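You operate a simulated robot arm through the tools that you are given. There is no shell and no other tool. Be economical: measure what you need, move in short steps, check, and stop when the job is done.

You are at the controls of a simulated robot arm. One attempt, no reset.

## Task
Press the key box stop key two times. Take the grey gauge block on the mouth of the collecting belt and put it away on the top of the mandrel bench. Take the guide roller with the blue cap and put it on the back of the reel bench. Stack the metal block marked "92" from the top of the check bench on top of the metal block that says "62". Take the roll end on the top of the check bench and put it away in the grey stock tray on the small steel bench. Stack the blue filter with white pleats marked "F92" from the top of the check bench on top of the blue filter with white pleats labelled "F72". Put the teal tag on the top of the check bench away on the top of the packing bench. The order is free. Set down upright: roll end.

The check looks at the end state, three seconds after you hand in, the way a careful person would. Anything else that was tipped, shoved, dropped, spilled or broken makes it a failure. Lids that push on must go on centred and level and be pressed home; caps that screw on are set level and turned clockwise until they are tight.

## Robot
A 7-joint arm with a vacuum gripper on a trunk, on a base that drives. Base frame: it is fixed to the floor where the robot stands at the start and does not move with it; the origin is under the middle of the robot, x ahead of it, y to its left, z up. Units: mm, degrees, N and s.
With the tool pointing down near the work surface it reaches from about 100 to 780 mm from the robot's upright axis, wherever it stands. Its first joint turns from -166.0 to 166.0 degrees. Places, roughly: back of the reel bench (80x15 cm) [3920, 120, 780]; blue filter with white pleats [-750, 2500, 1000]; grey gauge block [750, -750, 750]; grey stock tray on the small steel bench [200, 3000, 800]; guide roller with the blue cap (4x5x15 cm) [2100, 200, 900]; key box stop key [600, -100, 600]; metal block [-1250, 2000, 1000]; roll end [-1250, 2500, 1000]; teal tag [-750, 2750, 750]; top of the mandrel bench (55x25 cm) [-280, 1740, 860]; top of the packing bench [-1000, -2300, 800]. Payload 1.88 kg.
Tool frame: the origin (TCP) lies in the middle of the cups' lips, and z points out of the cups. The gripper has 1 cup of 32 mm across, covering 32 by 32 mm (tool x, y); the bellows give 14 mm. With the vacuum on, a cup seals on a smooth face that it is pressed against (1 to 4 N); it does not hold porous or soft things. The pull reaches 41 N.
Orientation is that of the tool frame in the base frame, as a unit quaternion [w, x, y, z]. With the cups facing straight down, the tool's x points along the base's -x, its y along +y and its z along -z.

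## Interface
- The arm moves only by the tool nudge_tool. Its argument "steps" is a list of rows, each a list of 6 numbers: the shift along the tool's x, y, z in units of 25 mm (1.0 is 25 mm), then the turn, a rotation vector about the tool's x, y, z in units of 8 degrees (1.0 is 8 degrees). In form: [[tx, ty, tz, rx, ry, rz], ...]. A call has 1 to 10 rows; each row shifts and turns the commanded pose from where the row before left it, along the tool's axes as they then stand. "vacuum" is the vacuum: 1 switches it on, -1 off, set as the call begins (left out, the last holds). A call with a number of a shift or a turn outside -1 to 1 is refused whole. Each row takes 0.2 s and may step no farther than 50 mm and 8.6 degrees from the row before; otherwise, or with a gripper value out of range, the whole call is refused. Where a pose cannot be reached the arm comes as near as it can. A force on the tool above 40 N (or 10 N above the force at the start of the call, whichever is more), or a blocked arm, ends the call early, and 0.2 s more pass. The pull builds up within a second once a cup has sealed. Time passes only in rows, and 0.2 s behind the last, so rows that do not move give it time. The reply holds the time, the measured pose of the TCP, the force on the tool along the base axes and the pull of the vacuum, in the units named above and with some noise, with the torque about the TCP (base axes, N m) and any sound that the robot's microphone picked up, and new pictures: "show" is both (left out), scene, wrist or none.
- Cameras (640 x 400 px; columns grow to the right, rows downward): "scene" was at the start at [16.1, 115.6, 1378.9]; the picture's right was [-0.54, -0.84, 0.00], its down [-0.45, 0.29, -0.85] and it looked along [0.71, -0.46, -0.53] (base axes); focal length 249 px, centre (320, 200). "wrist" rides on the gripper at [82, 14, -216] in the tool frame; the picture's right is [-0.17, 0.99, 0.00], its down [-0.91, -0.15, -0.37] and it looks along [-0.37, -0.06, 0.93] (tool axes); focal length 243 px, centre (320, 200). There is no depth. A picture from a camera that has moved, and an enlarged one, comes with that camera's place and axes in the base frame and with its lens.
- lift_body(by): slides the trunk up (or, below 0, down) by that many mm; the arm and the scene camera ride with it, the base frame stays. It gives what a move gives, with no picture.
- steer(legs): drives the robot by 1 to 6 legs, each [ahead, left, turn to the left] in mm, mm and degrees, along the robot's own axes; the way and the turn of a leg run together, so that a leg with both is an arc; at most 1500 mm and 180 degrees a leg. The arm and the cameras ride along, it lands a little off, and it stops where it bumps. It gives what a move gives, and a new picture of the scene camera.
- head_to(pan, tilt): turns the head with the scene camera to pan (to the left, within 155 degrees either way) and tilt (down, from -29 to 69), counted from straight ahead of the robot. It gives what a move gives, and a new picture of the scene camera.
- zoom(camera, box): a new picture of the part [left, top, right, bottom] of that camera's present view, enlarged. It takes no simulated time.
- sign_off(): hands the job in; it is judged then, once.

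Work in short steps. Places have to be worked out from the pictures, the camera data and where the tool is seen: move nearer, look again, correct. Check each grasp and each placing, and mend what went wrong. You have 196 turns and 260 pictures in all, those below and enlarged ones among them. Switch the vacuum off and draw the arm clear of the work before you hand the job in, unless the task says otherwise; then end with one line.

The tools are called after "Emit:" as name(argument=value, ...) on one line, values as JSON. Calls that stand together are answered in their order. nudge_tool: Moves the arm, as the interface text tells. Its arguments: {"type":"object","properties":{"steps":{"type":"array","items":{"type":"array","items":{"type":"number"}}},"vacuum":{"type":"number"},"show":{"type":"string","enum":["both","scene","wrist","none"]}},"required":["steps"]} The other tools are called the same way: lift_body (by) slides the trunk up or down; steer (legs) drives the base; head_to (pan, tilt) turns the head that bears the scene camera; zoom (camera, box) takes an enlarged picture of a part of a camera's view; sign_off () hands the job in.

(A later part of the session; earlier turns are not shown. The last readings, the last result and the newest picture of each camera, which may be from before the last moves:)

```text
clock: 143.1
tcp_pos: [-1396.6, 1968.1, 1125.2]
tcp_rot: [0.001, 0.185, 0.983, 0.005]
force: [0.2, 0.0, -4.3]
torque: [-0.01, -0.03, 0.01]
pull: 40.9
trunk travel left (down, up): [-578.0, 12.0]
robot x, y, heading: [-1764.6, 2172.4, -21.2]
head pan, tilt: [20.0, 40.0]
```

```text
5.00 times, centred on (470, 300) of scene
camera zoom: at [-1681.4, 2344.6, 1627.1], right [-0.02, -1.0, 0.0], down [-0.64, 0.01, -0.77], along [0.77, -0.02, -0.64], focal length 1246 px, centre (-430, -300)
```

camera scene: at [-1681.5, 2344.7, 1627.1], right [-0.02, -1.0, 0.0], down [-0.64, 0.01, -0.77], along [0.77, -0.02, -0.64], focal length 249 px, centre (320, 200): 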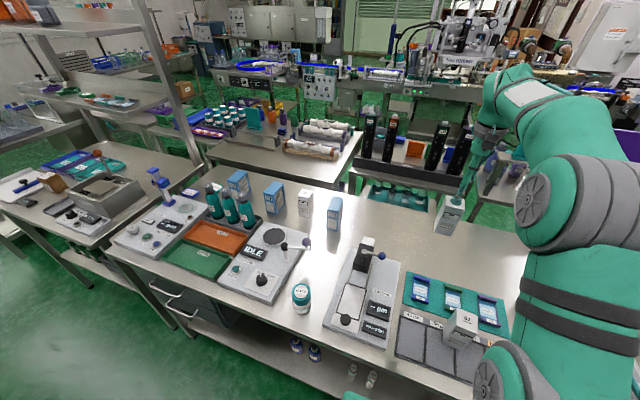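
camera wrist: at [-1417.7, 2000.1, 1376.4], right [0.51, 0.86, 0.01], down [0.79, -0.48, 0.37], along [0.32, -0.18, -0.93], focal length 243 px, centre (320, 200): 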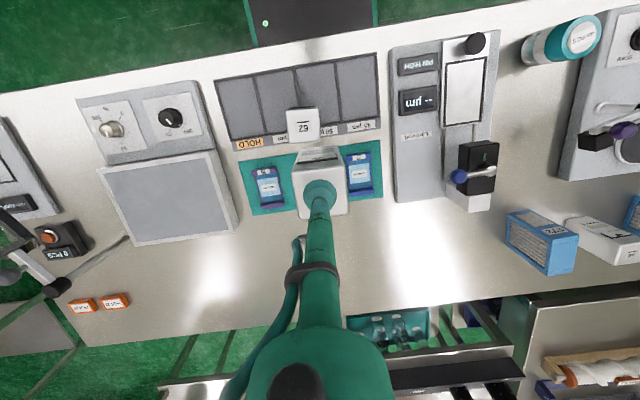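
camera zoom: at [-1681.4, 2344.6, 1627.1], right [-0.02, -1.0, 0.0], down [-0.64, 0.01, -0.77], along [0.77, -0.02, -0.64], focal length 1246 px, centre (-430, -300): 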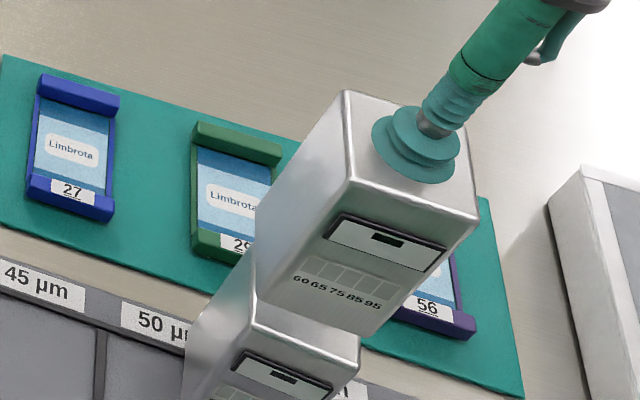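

The held block sits ~6 mm to +y of the 62. I shift and come down a little further for another look.

Emit:
nudge_tool(steps=[[0, -0.23, 0.2, 0, 0, 0], [0, 0, 0.25, 0, 0, 0], [0, 0, 0, 0, 0, 0]], show="none")

Emit:
zoom(camera="wrist", box=[280, 125, 360, 175])

Emit:
zoom(camera="scene", box=[430, 270, 510, 350])

```text
clock: 143.9
tcp_pos: [-1398.3, 1962.5, 1111.5]
tcp_rot: [0.001, 0.186, 0.983, 0.005]
force: [-0.2, 0.6, -3.5]
torque: [-0.03, 0.0, 0.01]
pull: 40.4
trunk travel left (down, up): [-578.0, 12.0]
robot x, y, heading: [-1771.7, 2173.0, -21.1]
head pan, tilt: [20.0, 40.0]
```

```text
8.00 times, centred on (320, 150) of wrist
camera zoom: at [-1470.8, 2003.7, 1329.7], right [0.51, 0.86, 0.01], down [0.79, -0.48, 0.37], along [0.32, -0.18, -0.93], focal length 1941 px, centre (320, 600)
```

zoom: 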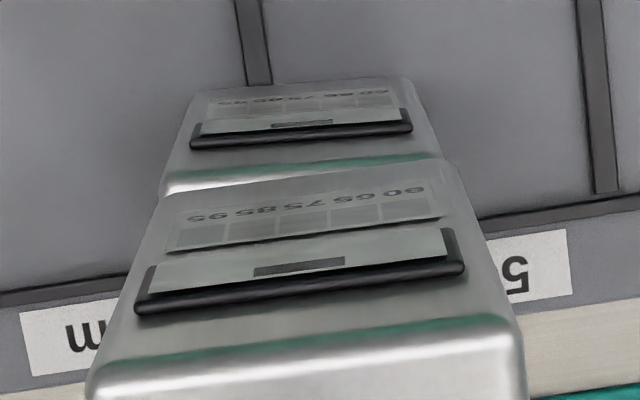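

```text
5.00 times, centred on (470, 310) of scene
camera zoom: at [-1681.4, 2344.7, 1627.1], right [-0.02, -1.0, 0.0], down [-0.64, 0.01, -0.77], along [0.77, -0.02, -0.64], focal length 1246 px, centre (-430, -350)
```

zoom: 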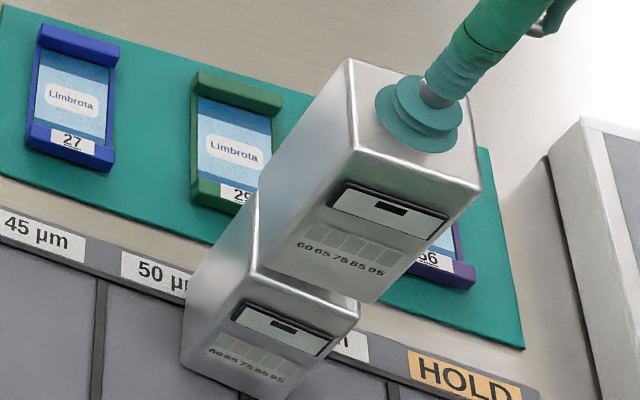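

The outlines are collinear in both views. I lower gently until contact.

Emit:
nudge_tool(steps=[[0, 0, 0.2, 0, 0, 0], [0, 0, 0.1, 0, 0, 0], [0, 0, 0, 0, 0, 0]], show="none")

Emit:
zoom(camera="scene", box=[430, 270, 510, 350])

```text
clock: 144.7
tcp_pos: [-1397.9, 1963.7, 1104.7]
tcp_rot: [0.001, 0.185, 0.983, 0.004]
force: [0.5, -0.1, -4.9]
torque: [0.03, -0.03, -0.01]
pull: 40.5
trunk travel left (down, up): [-578.0, 12.0]
robot x, y, heading: [-1768.9, 2173.6, -21.2]
head pan, tilt: [20.0, 40.0]
```

```text
5.00 times, centred on (470, 310) of scene
camera zoom: at [-1681.4, 2344.6, 1627.1], right [-0.02, -1.0, 0.0], down [-0.64, 0.01, -0.77], along [0.77, -0.02, -0.64], focal length 1246 px, centre (-430, -350)
```

zoom: 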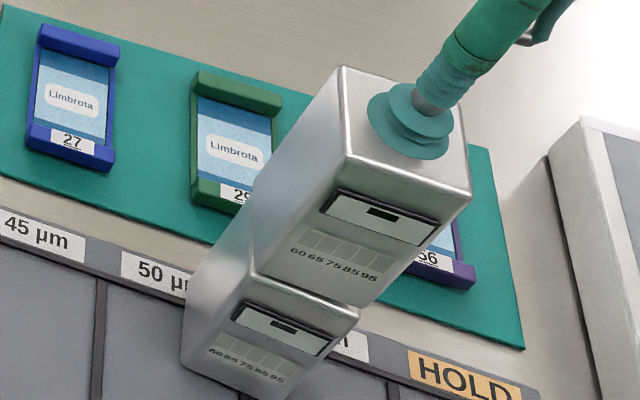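

Alignment looks good; continue down in 2.5 mm steps.

Emit:
nudge_tool(steps=[[0, 0, 0.12, 0, 0, 0], [0, 0, 0.12, 0, 0, 0], [0, 0, 0, 0, 0, 0]], show="none")

```text
clock: 145.5
tcp_pos: [-1399.2, 1963.6, 1100.7]
tcp_rot: [0.002, 0.185, 0.983, 0.004]
force: [-0.3, -0.5, -1.7]
torque: [-0.04, 0.01, -0.03]
pull: 40.9
trunk travel left (down, up): [-578.0, 12.0]
robot x, y, heading: [-1770.5, 2174.9, -21.5]
head pan, tilt: [20.0, 40.0]
```

Force begins to relieve—contact. A bit more and check.

Emit:
nudge_tool(steps=[[0, 0, 0.1, 0, 0, 0], [0, 0, 0, 0, 0, 0]], show="none")

Emit:
zoom(camera="scene", box=[430, 270, 510, 350])

Emit:
zoom(camera="wrist", box=[280, 125, 360, 175])

```text
clock: 146.1
tcp_pos: [-1397.7, 1962.6, 1099.0]
tcp_rot: [0.004, 0.186, 0.983, 0.003]
force: [1.5, 0.8, 12.8]
torque: [-0.13, 0.1, -0.04]
pull: 40.6
trunk travel left (down, up): [-578.0, 12.0]
robot x, y, heading: [-1771.8, 2172.3, -21.3]
head pan, tilt: [20.0, 40.0]
```

```text
5.00 times, centred on (470, 310) of scene
camera zoom: at [-1682.1, 2345.2, 1627.3], right [-0.02, -1.0, 0.0], down [-0.64, 0.01, -0.77], along [0.77, -0.02, -0.64], focal length 1246 px, centre (-430, -350)
```

zoom: 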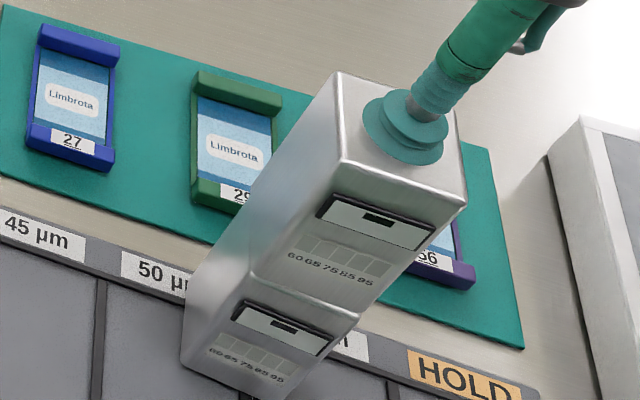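

```text
8.00 times, centred on (320, 150) of wrist
camera zoom: at [-1470.8, 2004.2, 1315.7], right [0.51, 0.86, 0.01], down [0.79, -0.48, 0.38], along [0.33, -0.19, -0.93], focal length 1941 px, centre (320, 600)
```

zoom: 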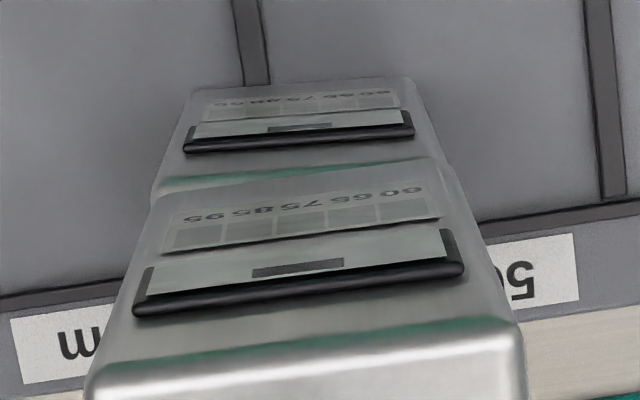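

Stacked squarely. Relax, release and rise.

Emit:
nudge_tool(steps=[[0, 0, -0.1, 0, 0, 0], [0, 0, 0, 0, 0, 0]], show="none")

Emit:
nudge_tool(steps=[[0, 0, 0, 0, 0, 0], [0, 0, 0, 0, 0, 0], [0, 0, 0, 0, 0, 0], [0, 0, -0.4, 0, 0, 0], [0, 0, -0.6, 0, 0, 0], [0, 0, -1, 0, 0, 0], [0, 0, -1, 0, 0, 0]], vacuum=-1, show="scene")

```text
clock: 146.7
tcp_pos: [-1399.1, 1962.9, 1099.1]
tcp_rot: [0.0, 0.186, 0.983, 0.005]
force: [1.9, -0.1, -1.3]
torque: [-0.06, -0.08, 0.03]
pull: 40.5
trunk travel left (down, up): [-578.0, 12.0]
robot x, y, heading: [-1772.8, 2172.6, -21.2]
head pan, tilt: [20.0, 40.0]
```

```text
clock: 148.3
tcp_pos: [-1398.7, 1960.4, 1176.0]
tcp_rot: [0.002, 0.184, 0.983, 0.005]
force: [0.4, 0.6, 0.4]
torque: [0.03, -0.02, 0.02]
pull: 0.0
trunk travel left (down, up): [-578.0, 12.0]
robot x, y, heading: [-1770.4, 2176.0, -21.6]
head pan, tilt: [20.0, 40.0]
camera scene: at [-1681.6, 2344.7, 1627.1], right [-0.02, -1.0, 0.0], down [-0.64, 0.01, -0.77], along [0.77, -0.02, -0.64], focal length 249 px, centre (320, 200)
```

scene: 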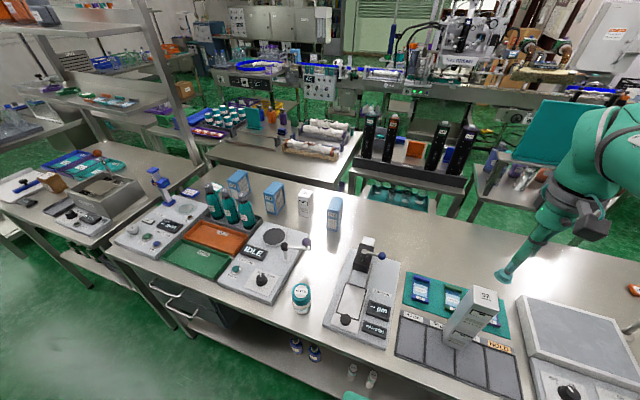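

The metal stack stands. Next the filters: I slide left 780 mm along the bench and look from above.

Emit:
steer(legs=[[0, 780, 0]])

Emit:
nudge_tool(steps=[[0, 0.5, -0.3, 0, 0, 0]], show="wrist")

```text
clock: 152.5
tcp_pos: [-1113.0, 2700.3, 1175.0]
tcp_rot: [0.001, 0.184, 0.983, 0.005]
force: [0.8, 0.6, -0.4]
torque: [0.0, 0.01, -0.01]
pull: 0.1
trunk travel left (down, up): [-578.0, 12.0]
robot x, y, heading: [-1486.5, 2906.2, -21.0]
head pan, tilt: [20.0, 40.0]
camera scene: at [-1398.1, 3083.0, 1627.1], right [-0.02, -1.0, 0.0], down [-0.64, 0.01, -0.77], along [0.77, -0.01, -0.64], focal length 249 px, centre (320, 200)
```

scene: 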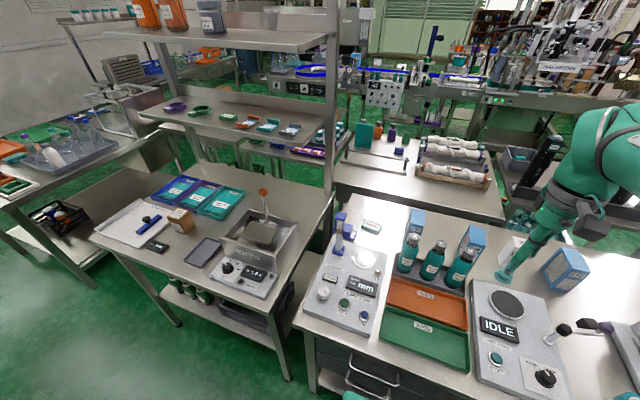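

```text
clock: 152.9
tcp_pos: [-1109.3, 2712.1, 1181.7]
tcp_rot: [0.001, 0.185, 0.983, 0.005]
force: [-0.5, -0.4, 0.6]
torque: [0.02, 0.0, 0.01]
pull: 0.1
trunk travel left (down, up): [-578.0, 12.0]
robot x, y, heading: [-1487.4, 2910.0, -20.9]
head pan, tilt: [20.0, 40.0]
camera wrist: at [-1182.0, 2753.2, 1399.4], right [0.51, 0.86, 0.01], down [0.8, -0.48, 0.37], along [0.33, -0.18, -0.93], focal length 243 px, centre (320, 200)
```

wrist: 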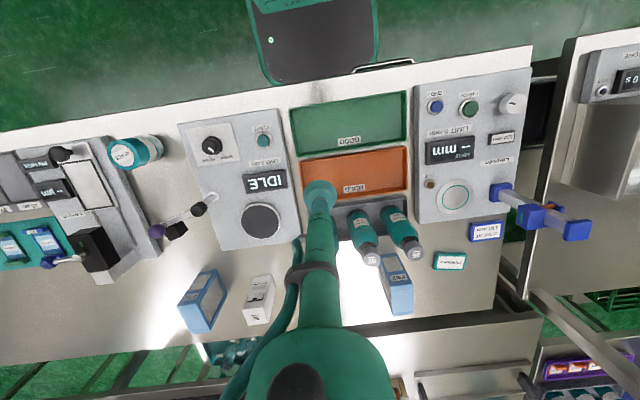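

Emit:
zoom(camera="scene", box=[350, 190, 600, 310])

Emit:
zoom(camera="wrist", box=[330, 200, 510, 330])

```text
2.56 times, centred on (475, 250) of scene
camera zoom: at [-1398.2, 3082.8, 1627.1], right [-0.02, -1.0, 0.0], down [-0.64, 0.01, -0.77], along [0.77, -0.01, -0.64], focal length 638 px, centre (-77, 72)
```

zoom: 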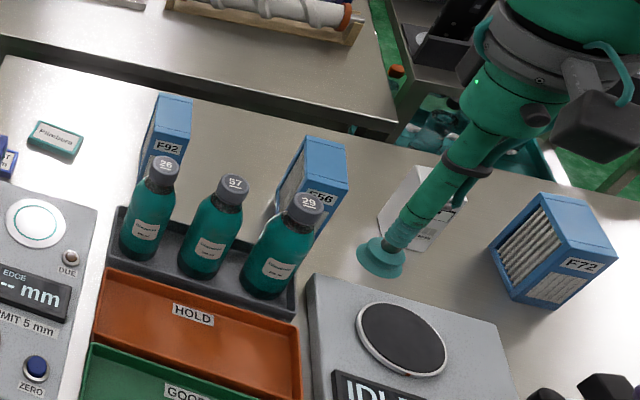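

```text
3.08 times, centred on (420, 265) of wrist
camera zoom: at [-1182.0, 2753.2, 1399.4], right [0.51, 0.86, 0.01], down [0.8, -0.48, 0.37], along [0.33, -0.18, -0.93], focal length 746 px, centre (12, 0)
```

zoom: 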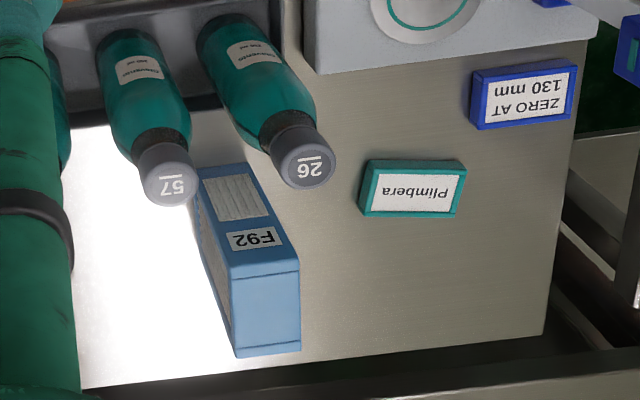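

F92 top ≈ (-733, 2707, 985); the tag ≈ (-674, 2854, 875). I raise the trunk fully and shift left 80, ahead 15 so F92 is straight ahead at ~760.

Emit:
lift_body(by=11)

Emit:
steer(legs=[[15, 80, 0]])

Emit:
zoom(camera="scene", box=[350, 190, 640, 330])

```text
clock: 153.5
tcp_pos: [-1109.9, 2712.8, 1192.0]
tcp_rot: [0.001, 0.185, 0.983, 0.005]
force: [0.2, 0.7, -0.5]
torque: [-0.03, -0.02, -0.01]
pull: 0.1
trunk travel left (down, up): [-589.0, 1.0]
robot x, y, heading: [-1485.3, 2909.1, -20.8]
head pan, tilt: [20.0, 40.0]
```

```text
clock: 154.6
tcp_pos: [-1068.2, 2781.4, 1193.7]
tcp_rot: [0.001, 0.183, 0.983, 0.005]
force: [-0.4, 0.7, 0.5]
torque: [0.02, 0.04, -0.02]
pull: 0.0
trunk travel left (down, up): [-589.0, 1.0]
robot x, y, heading: [-1449.4, 2975.2, -20.8]
head pan, tilt: [20.0, 40.0]
camera scene: at [-1356.2, 3150.9, 1638.1], right [-0.01, -1.0, 0.0], down [-0.64, 0.01, -0.77], along [0.77, -0.01, -0.64], focal length 249 px, centre (320, 200)
```

scene: 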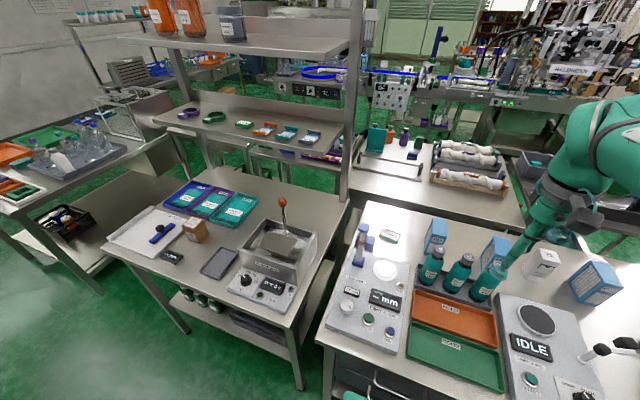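

```text
2.21 times, centred on (495, 260) of scene
camera zoom: at [-1356.2, 3150.9, 1638.1], right [-0.01, -1.0, 0.0], down [-0.64, 0.01, -0.77], along [0.77, -0.01, -0.64], focal length 550 px, centre (-66, 68)
```

zoom: 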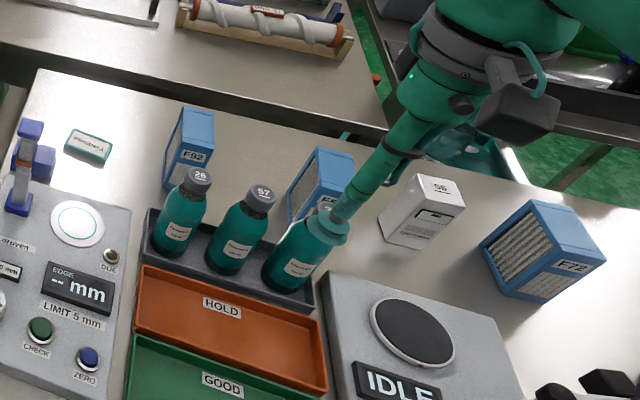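

Move out toward F92 at this height.

Emit:
nudge_tool(steps=[[-1, 0.2, 0, 0, 0, 0], [-1, 0.2, 0, 0, 0, 0], [-1, 0.2, 0, 0, 0, 0], [-1, 0.2, 0, 0, 0, 0], [-1, 0.2, 0, 0, 0, 0], [-1, 0.2, 0, 0, 0, 0], [-1, 0.2, 0, 0, 0, 0], [-1, 0.2, 0, 0, 0, 0], [-1, 0.2, 0, 0, 0, 0], [-1, 0.2, 0, 0, 0, 0]], show="wrist")

```text
clock: 156.8
tcp_pos: [-817.1, 2738.0, 1194.8]
tcp_rot: [0.001, 0.183, 0.983, 0.004]
force: [0.5, 0.3, 0.4]
torque: [0.03, 0.02, -0.01]
pull: 0.0
trunk travel left (down, up): [-589.0, 1.0]
robot x, y, heading: [-1443.2, 2976.8, -20.7]
head pan, tilt: [20.0, 40.0]
camera wrist: at [-888.2, 2777.7, 1410.9], right [0.51, 0.86, 0.01], down [0.8, -0.48, 0.37], along [0.33, -0.18, -0.93], focal length 243 px, centre (320, 200)
```

wrist: 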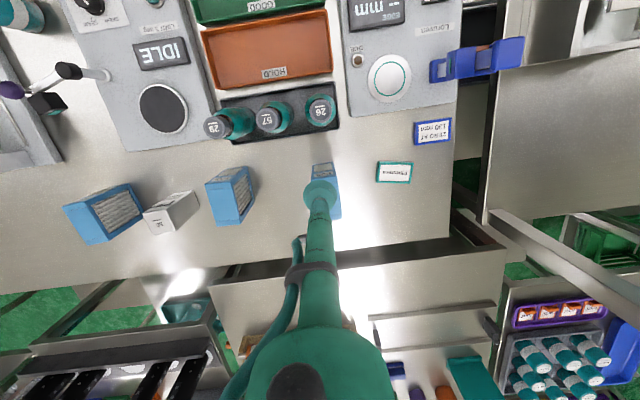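

Emit:
nudge_tool(steps=[[-0.9, 0, 0.7, 0, 0, 0], [-0.9, 0, 0.7, 0, 0, 0], [-0.9, 0, 0.7, 0, 0, 0], [-0.9, 0, 0.7, 0, 0, 0], [0, 0, 0.7, 0, 0, 0], [0, 0, 0.7, 0, 0, 0]], show="wrist")

Emit:
zoom(camera="wrist", box=[270, 130, 370, 210])

Emit:
zoom(camera="scene", box=[400, 190, 500, 270])

```text
clock: 158.2
tcp_pos: [-733.2, 2705.3, 1089.6]
tcp_rot: [0.002, 0.184, 0.983, 0.004]
force: [0.2, 0.0, -1.5]
torque: [0.02, -0.01, 0.02]
pull: 0.0
trunk travel left (down, up): [-589.0, 1.0]
robot x, y, heading: [-1446.2, 2977.5, -20.8]
head pan, tilt: [20.0, 40.0]
camera wrist: at [-804.6, 2746.3, 1307.1], right [0.51, 0.86, 0.01], down [0.8, -0.48, 0.37], along [0.33, -0.18, -0.93], focal length 243 px, centre (320, 200)
```

wrist: 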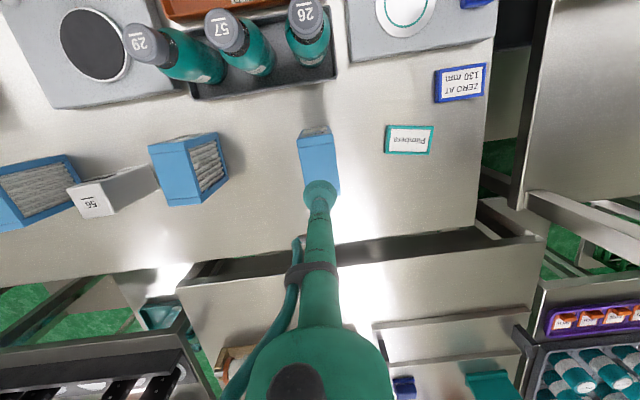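

```text
5.00 times, centred on (320, 170) of wrist
camera zoom: at [-804.6, 2746.3, 1307.1], right [0.51, 0.86, 0.01], down [0.8, -0.48, 0.37], along [0.33, -0.18, -0.93], focal length 1213 px, centre (320, 350)
```

zoom: 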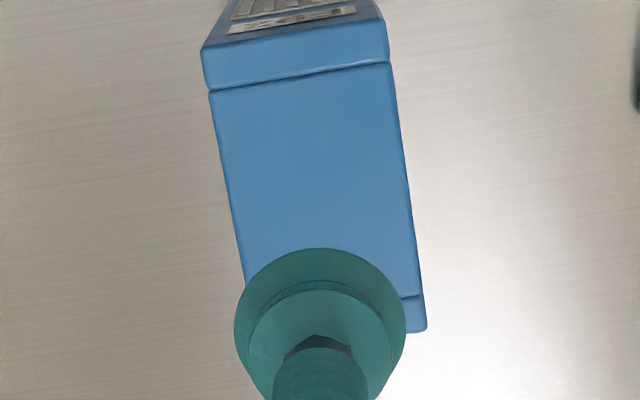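

```text
5.00 times, centred on (450, 230) of scene
camera zoom: at [-1356.6, 3150.5, 1638.1], right [-0.01, -1.0, 0.0], down [-0.64, 0.01, -0.77], along [0.77, -0.01, -0.64], focal length 1246 px, centre (-330, 50)
```

zoom: 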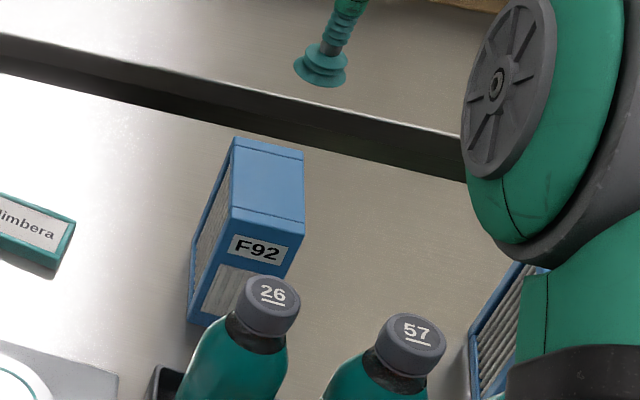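

Cup axis is within 2 mm of F92's top centre (~z 990). Go down with vacuum on, slow at the end.

Emit:
nudge_tool(steps=[[0.08, 0, 0.8, 0, 0, 0], [0, 0, 0.8, 0, 0, 0], [0, 0, 0.8, 0, 0, 0], [0, 0, 0.8, 0, 0, 0], [0, 0, 0.25, 0, 0, 0], [0, 0, 0.2, 0, 0, 0]], vacuum=1, show="none")

```text
clock: 159.6
tcp_pos: [-732.9, 2706.5, 997.0]
tcp_rot: [0.001, 0.183, 0.983, 0.004]
force: [0.1, 0.0, -0.9]
torque: [-0.03, -0.06, -0.03]
pull: 0.0
trunk travel left (down, up): [-589.0, 1.0]
robot x, y, heading: [-1445.6, 2976.7, -20.8]
head pan, tilt: [20.0, 40.0]
```

Emit:
nudge_tool(steps=[[0, 0, 0.2, 0, 0, 0], [0, 0, 0.2, 0, 0, 0], [0, 0, 0, 0, 0, 0]], show="none")

```text
clock: 160.4
tcp_pos: [-732.7, 2706.7, 987.7]
tcp_rot: [0.001, 0.183, 0.983, 0.004]
force: [0.7, 0.4, -0.1]
torque: [-0.03, -0.02, 0.0]
pull: 0.0
trunk travel left (down, up): [-589.0, 1.0]
robot x, y, heading: [-1447.4, 2977.5, -20.8]
head pan, tilt: [20.0, 40.0]
```

Emit:
nudge_tool(steps=[[0, 0, 0.15, 0, 0, 0], [0, 0, 0.15, 0, 0, 0], [0, 0, 0, 0, 0, 0]], show="none")

```text
clock: 161.2
tcp_pos: [-733.0, 2707.2, 981.1]
tcp_rot: [0.002, 0.183, 0.983, 0.004]
force: [-1.0, 0.2, 3.7]
torque: [-0.06, 0.01, -0.02]
pull: 40.6
trunk travel left (down, up): [-589.0, 1.0]
robot x, y, heading: [-1446.9, 2975.8, -20.6]
head pan, tilt: [20.0, 40.0]
```

Sealed. Lift 150 mm straight up and look.

Emit:
nudge_tool(steps=[[0, 0, -0.4, 0, 0, 0], [0, 0, -0.8, 0, 0, 0], [0, 0, -1, 0, 0, 0], [0, 0, -1, 0, 0, 0], [0, 0, -1, 0, 0, 0], [0, 0, -1, 0, 0, 0], [0, 0, -0.9, 0, 0, 0]], show="both")

```text
clock: 162.8
tcp_pos: [-733.0, 2706.0, 1132.6]
tcp_rot: [0.001, 0.183, 0.983, 0.004]
force: [0.4, 0.5, -1.9]
torque: [-0.01, -0.03, -0.01]
pull: 40.8
trunk travel left (down, up): [-589.0, 1.0]
robot x, y, heading: [-1447.5, 2977.3, -20.9]
head pan, tilt: [20.0, 40.0]
camera scene: at [-1356.5, 3150.5, 1638.1], right [-0.01, -1.0, 0.0], down [-0.64, 0.01, -0.77], along [0.77, -0.01, -0.64], focal length 249 px, centre (320, 200)
camera wrist: at [-806.0, 2747.5, 1349.1], right [0.51, 0.86, 0.01], down [0.8, -0.48, 0.37], along [0.33, -0.18, -0.93], focal length 243 px, centre (320, 200)
```

scene: 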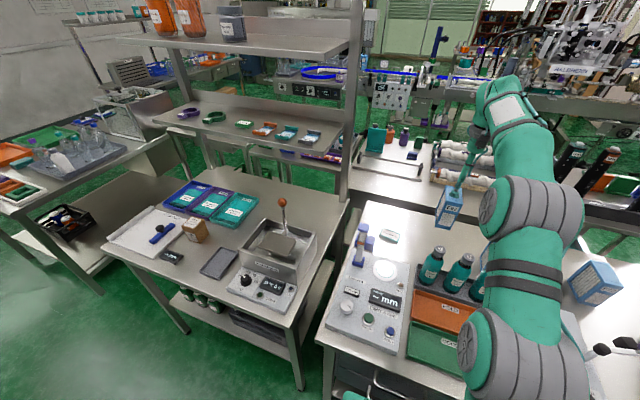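
wrist: 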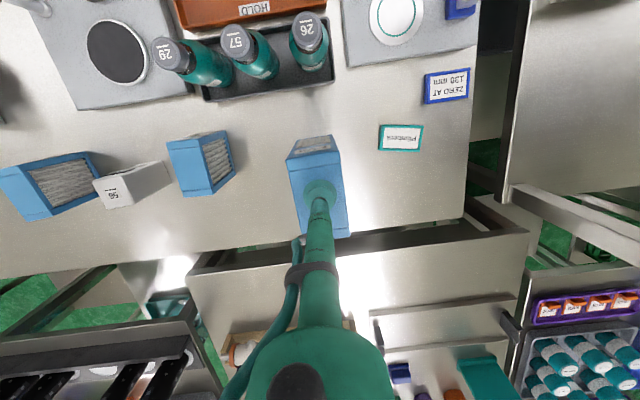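

Held, bottom ≈1011, clearing the others. F72's top ≈ (-932, 2276). I drive right along the bench 470 mm to bring F92 beside F72.

Emit:
steer(legs=[[0, -470, 0]])

Emit:
nudge_tool(steps=[[0, 0, 0, 0, 0, 0]], show="wrist")

```text
clock: 165.6
tcp_pos: [-901.0, 2268.2, 1132.2]
tcp_rot: [0.001, 0.184, 0.983, 0.004]
force: [-0.1, -0.2, -2.0]
torque: [-0.01, 0.02, -0.01]
pull: 40.9
trunk travel left (down, up): [-589.0, 1.0]
robot x, y, heading: [-1614.4, 2538.1, -20.7]
head pan, tilt: [20.0, 40.0]
camera scene: at [-1523.6, 2711.4, 1638.1], right [-0.02, -1.0, 0.0], down [-0.64, 0.01, -0.77], along [0.77, -0.01, -0.64], focal length 249 px, centre (320, 200)
```

scene: 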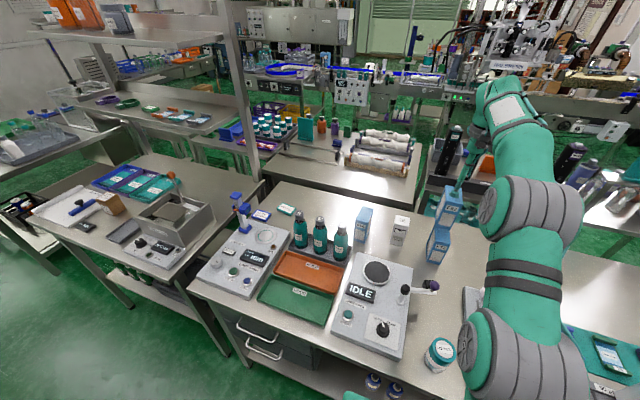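

```text
clock: 166.0
tcp_pos: [-900.9, 2266.9, 1131.5]
tcp_rot: [0.001, 0.183, 0.983, 0.004]
force: [-0.4, 0.7, -1.3]
torque: [-0.02, -0.03, 0.04]
pull: 41.1
trunk travel left (down, up): [-589.0, 1.0]
robot x, y, heading: [-1612.4, 2538.4, -20.8]
head pan, tilt: [20.0, 40.0]
camera wrist: at [-973.2, 2308.1, 1348.8], right [0.51, 0.86, 0.01], down [0.8, -0.48, 0.37], along [0.33, -0.18, -0.93], focal length 243 px, centre (320, 200)
```

wrist: 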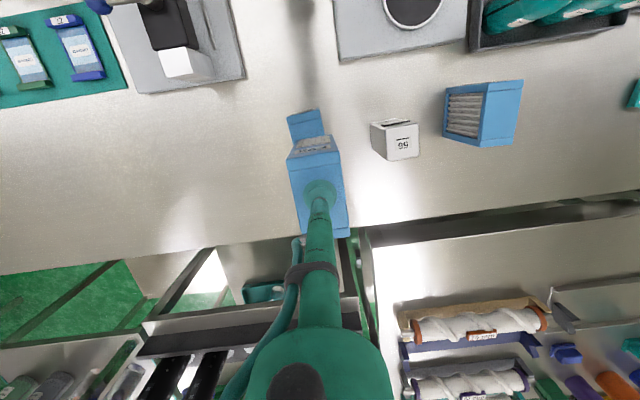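

Emit:
zoom(camera="wrist", box=[265, 95, 365, 175])

Emit:
zoom(camera="scene", box=[405, 180, 485, 270])

```text
5.00 times, centred on (315, 135) of wrist
camera zoom: at [-973.2, 2308.1, 1348.8], right [0.51, 0.86, 0.01], down [0.8, -0.48, 0.37], along [0.33, -0.18, -0.93], focal length 1213 px, centre (345, 525)
```

zoom: 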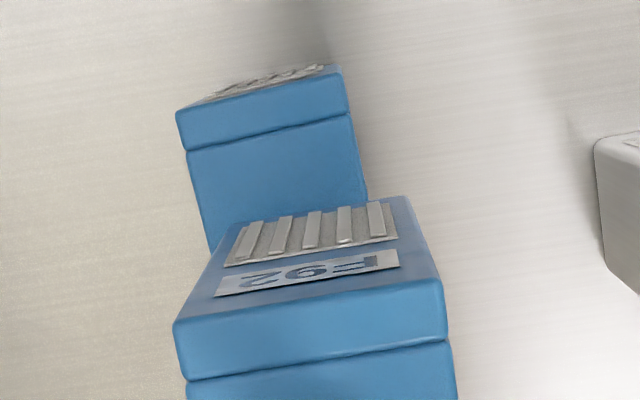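

```text
4.44 times, centred on (445, 225) of scene
camera zoom: at [-1523.5, 2711.6, 1638.1], right [-0.02, -1.0, 0.0], down [-0.64, 0.01, -0.77], along [0.77, -0.01, -0.64], focal length 1108 px, centre (-236, 89)
```

zoom: 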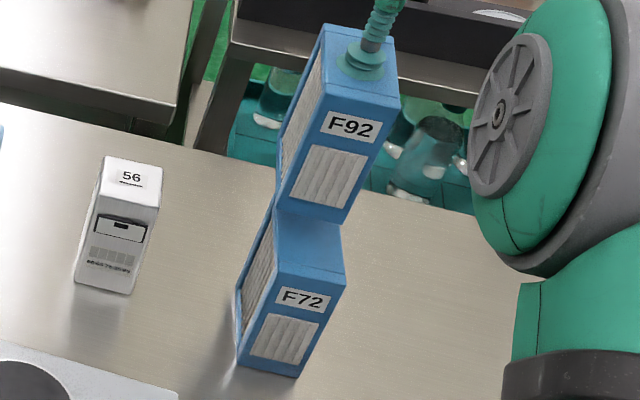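

F72 edge is yawed ~4° relative to F92; its centre is ~32 mm nearer. I rotate and shift accordingly, then compare outlines.

Emit:
nudge_tool(steps=[[0.63, -0.13, 0, 0, 0, -0.5], [0.63, -0.13, 0, 0, 0, 0], [0, 0, 0.3, 0, 0, 0], [0, 0, 0, 0, 0, 0]], show="none")

Emit:
zoom(camera="wrist", box=[265, 105, 365, 185])

Emit:
zoom(camera="scene", box=[405, 180, 485, 270])

```text
clock: 167.0
tcp_pos: [-931.2, 2271.1, 1124.1]
tcp_rot: [0.001, 0.149, 0.989, 0.004]
force: [-0.2, -0.1, -2.1]
torque: [0.01, 0.0, 0.04]
pull: 40.7
trunk travel left (down, up): [-589.0, 1.0]
robot x, y, heading: [-1612.1, 2537.0, -21.0]
head pan, tilt: [20.0, 40.0]
```

```text
5.00 times, centred on (315, 145) of wrist
camera zoom: at [-1007.5, 2306.3, 1340.4], right [0.45, 0.89, 0.01], down [0.83, -0.42, 0.37], along [0.34, -0.16, -0.93], focal length 1213 px, centre (345, 475)
```

zoom: 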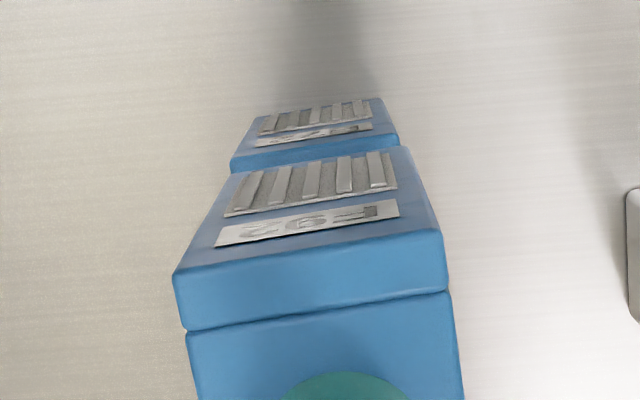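

```text
4.44 times, centred on (445, 225) of scene
camera zoom: at [-1523.3, 2711.5, 1638.1], right [-0.02, -1.0, 0.0], down [-0.64, 0.01, -0.77], along [0.77, -0.01, -0.64], focal length 1108 px, centre (-236, 89)
```

zoom: 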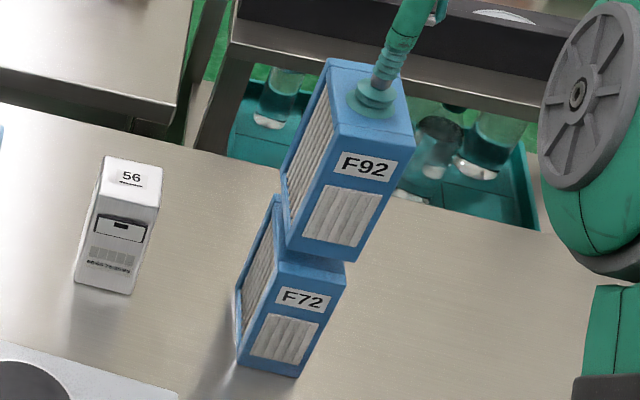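

Very close; shift 2 mm left and lower to near contact.

Emit:
nudge_tool(steps=[[0, -0.08, 0.3, 0, 0, 0], [0, 0, 0.2, 0, 0, 0], [0, 0, 0, 0, 0, 0]], show="none")

Emit:
zoom(camera="wrist", box=[265, 105, 365, 185])

Emit:
zoom(camera="scene", box=[405, 180, 485, 270])

```text
clock: 167.8
tcp_pos: [-932.5, 2269.5, 1112.7]
tcp_rot: [0.001, 0.149, 0.989, 0.003]
force: [-0.1, 0.4, -1.2]
torque: [-0.01, 0.02, -0.02]
pull: 40.8
trunk travel left (down, up): [-589.0, 1.0]
robot x, y, heading: [-1613.4, 2541.5, -20.7]
head pan, tilt: [20.0, 40.0]
```

```text
5.00 times, centred on (315, 145) of wrist
camera zoom: at [-1007.8, 2306.1, 1328.8], right [0.45, 0.89, 0.01], down [0.83, -0.42, 0.37], along [0.34, -0.16, -0.93], focal length 1213 px, centre (345, 475)
```

zoom: 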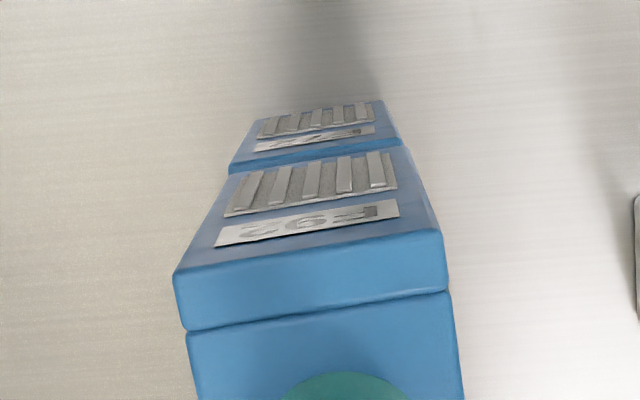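

```text
4.44 times, centred on (445, 225) of scene
camera zoom: at [-1523.5, 2711.6, 1638.1], right [-0.02, -1.0, 0.0], down [-0.64, 0.01, -0.77], along [0.77, -0.01, -0.64], focal length 1108 px, centre (-236, 89)
```

zoom: 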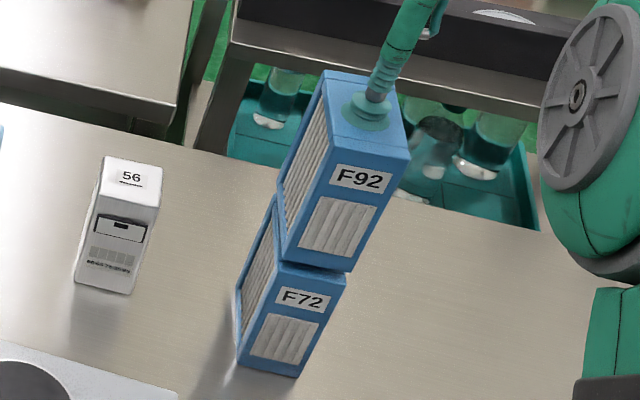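

Aligned. Lower to contact.

Emit:
nudge_tool(steps=[[0, 0, 0.12, 0, 0, 0], [0, 0, 0.12, 0, 0, 0], [0, 0, 0, 0, 0, 0]], show="none")

```text
clock: 168.6
tcp_pos: [-933.3, 2269.7, 1107.6]
tcp_rot: [0.002, 0.149, 0.989, 0.003]
force: [0.9, 0.0, -1.1]
torque: [0.02, -0.01, -0.02]
pull: 41.1
trunk travel left (down, up): [-589.0, 1.0]
robot x, y, heading: [-1611.1, 2539.5, -21.2]
head pan, tilt: [20.0, 40.0]
```

Emit:
nudge_tool(steps=[[0, 0, 0.12, 0, 0, 0], [0, 0, 0, 0, 0, 0]], show="none")

```text
clock: 169.2
tcp_pos: [-932.7, 2269.2, 1103.2]
tcp_rot: [0.002, 0.149, 0.989, 0.005]
force: [-0.3, -0.9, -1.4]
torque: [-0.05, 0.03, -0.01]
pull: 40.2
trunk travel left (down, up): [-589.0, 1.0]
robot x, y, heading: [-1608.8, 2537.8, -20.6]
head pan, tilt: [20.0, 40.0]
```

Emit:
nudge_tool(steps=[[0, 0, 0.12, 0, 0, 0], [0, 0, 0, 0, 0, 0]], show="none")

Emit:
zoom(camera="scene", box=[405, 180, 485, 270])

```text
clock: 169.8
tcp_pos: [-932.6, 2270.9, 1100.9]
tcp_rot: [0.001, 0.148, 0.989, 0.004]
force: [-0.2, -0.3, 1.1]
torque: [-0.09, -0.01, -0.01]
pull: 41.3
trunk travel left (down, up): [-589.0, 1.0]
robot x, y, heading: [-1608.4, 2537.7, -21.0]
head pan, tilt: [20.0, 40.0]
```

```text
4.44 times, centred on (445, 225) of scene
camera zoom: at [-1523.7, 2711.7, 1638.2], right [-0.02, -1.0, 0.0], down [-0.64, 0.01, -0.77], along [0.77, -0.01, -0.64], focal length 1108 px, centre (-236, 89)
```

zoom: 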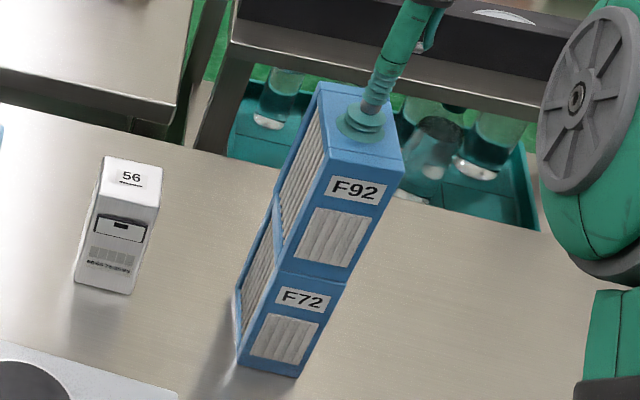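

F92 sits cleanly on F72 in contact. Release and rise.

Emit:
nudge_tool(steps=[[0, 0, 0, 0, 0, 0], [0, 0, 0, 0, 0, 0], [0, 0, 0, 0, 0, 0], [0, 0, 0, 0, 0, 0], [0, 0, -0.4, 0, 0, 0], [0, 0, -0.6, 0, 0, 0], [0.5, 0, -0.6, 0, 0, 0], [1, 0, -0.3, 0, 0, 0], [1, 0, 0, 0, 0, 0], [1, 0, 0, 0, 0, 0]], vacuum=-1, show="scene")

```text
clock: 172.0
tcp_pos: [-1017.1, 2295.5, 1149.6]
tcp_rot: [0.001, 0.15, 0.989, 0.003]
force: [0.6, 0.6, 0.1]
torque: [0.0, 0.02, 0.02]
pull: 0.1
trunk travel left (down, up): [-589.0, 1.0]
robot x, y, heading: [-1609.7, 2537.4, -20.9]
head pan, tilt: [20.0, 40.0]
camera scene: at [-1523.8, 2711.7, 1638.1], right [-0.02, -1.0, 0.0], down [-0.64, 0.01, -0.77], along [0.77, -0.01, -0.64], focal length 249 px, centre (320, 200)
```

scene: 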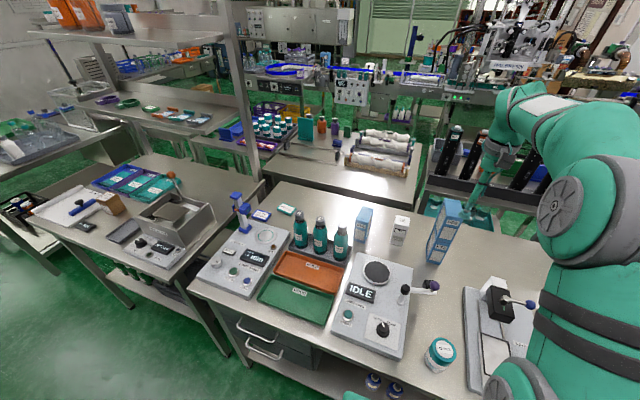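

Filter stack stands. Next the teal tag at (-673, 2852): drive left 630 mm so it lies straight ahead.

Emit:
steer(legs=[[0, 630, 0]])

Emit:
nudge_tool(steps=[[-1, 0.1, 0.5, 0, 0, 0], [-1, 0.1, 0.8, 0, 0, 0], [-1, 0.1, 0.8, 0, 0, 0]], show="wrist")

```text
clock: 175.6
tcp_pos: [-790.6, 2885.3, 1149.5]
tcp_rot: [0.002, 0.151, 0.989, 0.004]
force: [-0.9, -0.1, -0.1]
torque: [-0.01, 0.01, -0.01]
pull: 0.1
trunk travel left (down, up): [-589.0, 1.0]
robot x, y, heading: [-1387.4, 3131.1, -20.8]
head pan, tilt: [20.0, 40.0]
camera scene: at [-1296.0, 3303.8, 1638.1], right [-0.02, -1.0, 0.0], down [-0.64, 0.01, -0.77], along [0.77, -0.01, -0.64], focal length 249 px, centre (320, 200)
```

scene: 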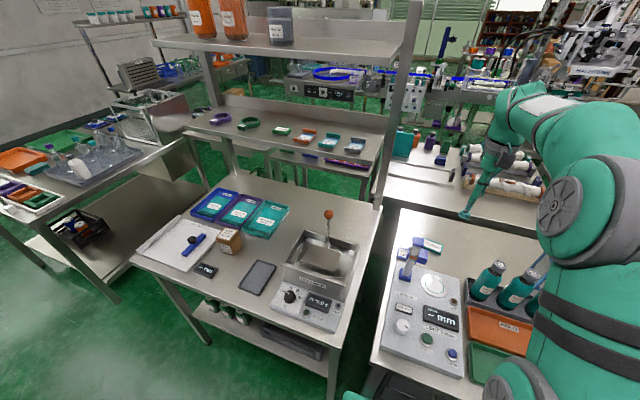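

```text
clock: 176.3
tcp_pos: [-716.8, 2869.5, 1098.2]
tcp_rot: [0.002, 0.151, 0.989, 0.004]
force: [-1.0, 0.7, -0.2]
torque: [0.02, -0.01, 0.01]
pull: 0.1
trunk travel left (down, up): [-589.0, 1.0]
robot x, y, heading: [-1382.1, 3129.6, -21.1]
head pan, tilt: [20.0, 40.0]
camera wrist: at [-792.2, 2904.9, 1314.6], right [0.45, 0.89, 0.01], down [0.83, -0.42, 0.37], along [0.34, -0.16, -0.93], focal length 243 px, centre (320, 200)
```

wrist: 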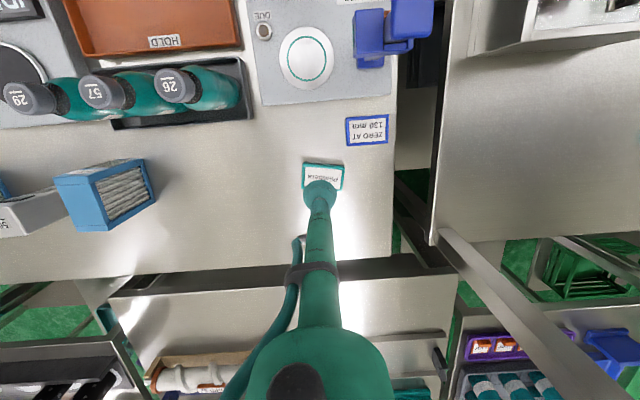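

Tag centre ≈ (-670, 2855). Move over it and down to ~900.

Emit:
nudge_tool(steps=[[-0.98, 0, 0.9, 0, 0, 0], [-0.98, 0, 0.9, 0, 0, 0], [0, 0, 1, 0, 0, 0], [0, 0, 1, 0, 0, 0], [0, 0, 1, 0, 0, 0], [0, 0, 1, 0, 0, 0], [0, 0, 1, 0, 0, 0], [0, 0, 0.8, 0, 0, 0]], show="none")

Emit:
zoom(camera="wrist", box=[260, 130, 380, 230])

```text
clock: 178.2
tcp_pos: [-669.1, 2858.1, 903.7]
tcp_rot: [0.002, 0.15, 0.989, 0.004]
force: [0.8, 0.6, 0.2]
torque: [-0.02, 0.01, 0.01]
pull: 0.1
trunk travel left (down, up): [-589.0, 1.0]
robot x, y, heading: [-1384.7, 3134.1, -21.2]
head pan, tilt: [20.0, 40.0]
```

```text
4.00 times, centred on (320, 180) of wrist
camera zoom: at [-744.6, 2893.2, 1121.2], right [0.45, 0.89, 0.01], down [0.83, -0.42, 0.37], along [0.34, -0.16, -0.93], focal length 970 px, centre (320, 280)
```

zoom: 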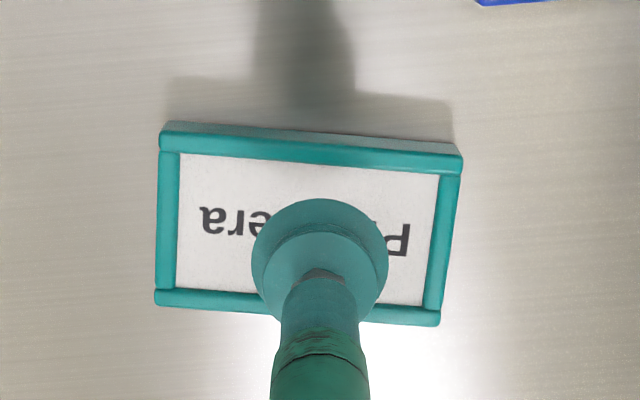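

Cup nearly centred on the label; shift -4 mm in y and seal.

Emit:
nudge_tool(steps=[[-0.08, -0.15, 0.5, 0, 0, 0], [0, 0, 0.4, 0, 0, 0], [0, 0, 0.2, 0, 0, 0], [0, 0, 0, 0, 0, 0]], vacuum=1, show="none")

```text
clock: 179.2
tcp_pos: [-668.0, 2853.9, 880.0]
tcp_rot: [0.002, 0.151, 0.989, 0.004]
force: [-0.1, -0.8, -0.5]
torque: [0.02, -0.01, -0.02]
pull: 40.6
trunk travel left (down, up): [-589.0, 1.0]
robot x, y, heading: [-1385.4, 3131.6, -21.1]
head pan, tilt: [20.0, 40.0]
```

Sealed. Lift, then retract over the bench.

Emit:
nudge_tool(steps=[[0, 0, -0.5, 0, 0, 0], [0, 0, -1, 0, 0, 0], [0, 0, -1, 0, 0, 0], [0, 0, -1, 0, 0, 0], [0, 0, -1, 0, 0, 0], [0, 0, -1, 0, 0, 0], [0, 0, -1, 0, 0, 0], [0, 0, -1, 0, 0, 0], [0, 0, -1, 0, 0, 0], [0, 0, -1, 0, 0, 0]], show="wrist")

Emit:
nudge_tool(steps=[[1, 0, 0, 0, 0, 0], [1, 0, -0.5, 0, 0, 0], [1, 0, -0.5, 0, 0, 0], [1, 0, -0.5, 0, 0, 0], [1, 0, 0, 0, 0, 0], [1, 0, 0, 0, 0, 0], [1, 0, 0, 0, 0, 0], [1, 0, 0, 0, 0, 0], [1, 0, 0, 0, 0, 0], [1, 0, 0, 0, 0, 0]], show="none")

```text
clock: 181.3
tcp_pos: [-668.1, 2853.0, 1118.2]
tcp_rot: [0.002, 0.15, 0.989, 0.003]
force: [0.0, -0.2, -0.3]
torque: [0.05, 0.03, 0.02]
pull: 40.5
trunk travel left (down, up): [-589.0, 1.0]
robot x, y, heading: [-1389.4, 3131.7, -21.1]
head pan, tilt: [20.0, 40.0]
camera wrist: at [-743.3, 2888.4, 1334.7], right [0.45, 0.89, 0.01], down [0.83, -0.42, 0.37], along [0.34, -0.16, -0.93], focal length 243 px, centre (320, 200)
```

wrist: 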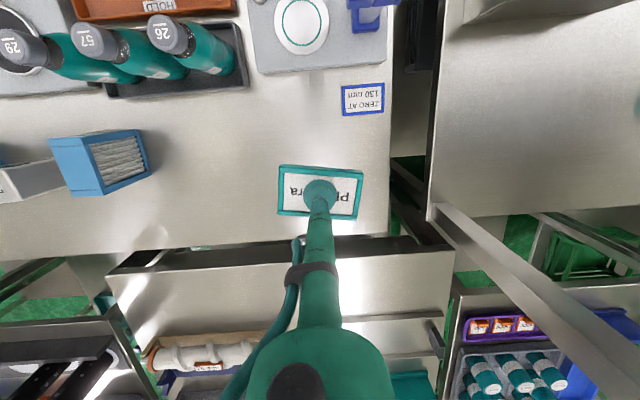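

```text
clock: 183.6
tcp_pos: [-908.8, 2926.5, 1151.0]
tcp_rot: [0.002, 0.15, 0.989, 0.004]
force: [0.2, 0.5, 0.0]
torque: [0.01, -0.01, 0.03]
pull: 40.5
trunk travel left (down, up): [-589.0, 1.0]
robot x, y, heading: [-1384.5, 3130.3, -21.1]
head pan, tilt: [20.0, 40.0]
```

Tag held. Now the long drive: back out, south along the bench, through the corridor.

Emit:
steer(legs=[[-250, 0, 0], [0, -1150, 0], [0, -1150, 0]])

```text
clock: 196.3
tcp_pos: [-1981.0, 866.0, 1150.7]
tcp_rot: [0.001, 0.163, 0.987, 0.004]
force: [-0.1, 0.4, 0.0]
torque: [0.04, 0.01, -0.05]
pull: 41.0
trunk travel left (down, up): [-589.0, 1.0]
robot x, y, heading: [-2453.0, 1083.0, -22.7]
head pan, tilt: [20.0, 40.0]
camera scene: at [-2359.3, 1252.8, 1638.1], right [-0.04, -1.0, 0.0], down [-0.64, 0.03, -0.77], along [0.77, -0.03, -0.64], focal length 249 px, centre (320, 200)
```

scene: 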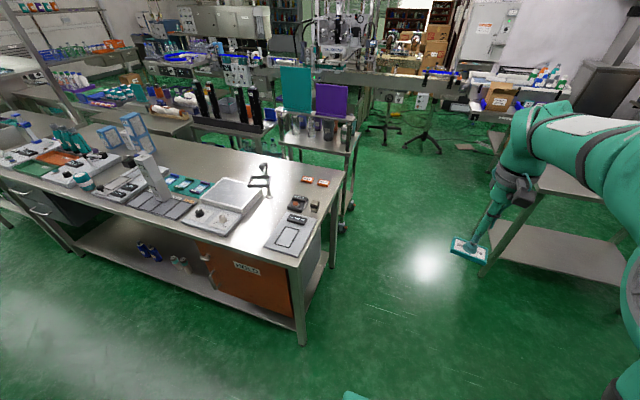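

Clear path ahead through the corridor (±500 mm each side). Drive on and turn toward the packing bench.

Emit:
steer(legs=[[1050, 0, 0], [1050, 0, 0], [0, 0, -88]])

```text
clock: 210.3
tcp_pos: [-727.9, -199.3, 1150.9]
tcp_rot: [0.005, 0.799, 0.601, 0.001]
force: [0.4, 0.5, -0.2]
torque: [-0.03, -0.01, 0.03]
pull: 40.7
trunk travel left (down, up): [-589.0, 1.0]
robot x, y, heading: [-534.9, 280.4, -109.7]
head pan, tilt: [20.0, 40.0]
camera scene: at [-357.6, 197.2, 1638.1], right [-1.0, 0.0, 0.0], down [0.0, 0.64, -0.77], along [0.0, -0.77, -0.64], focal length 249 px, centre (320, 200)
```

scene: 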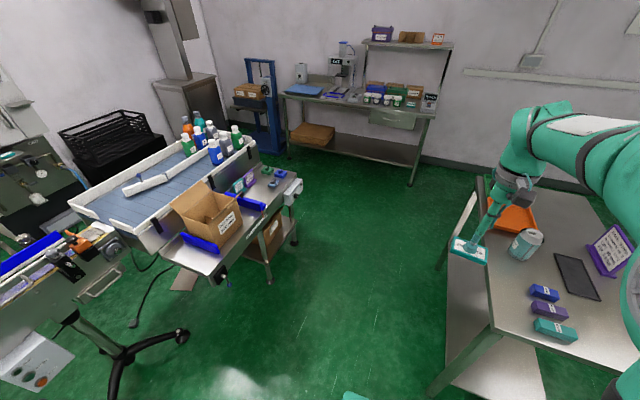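

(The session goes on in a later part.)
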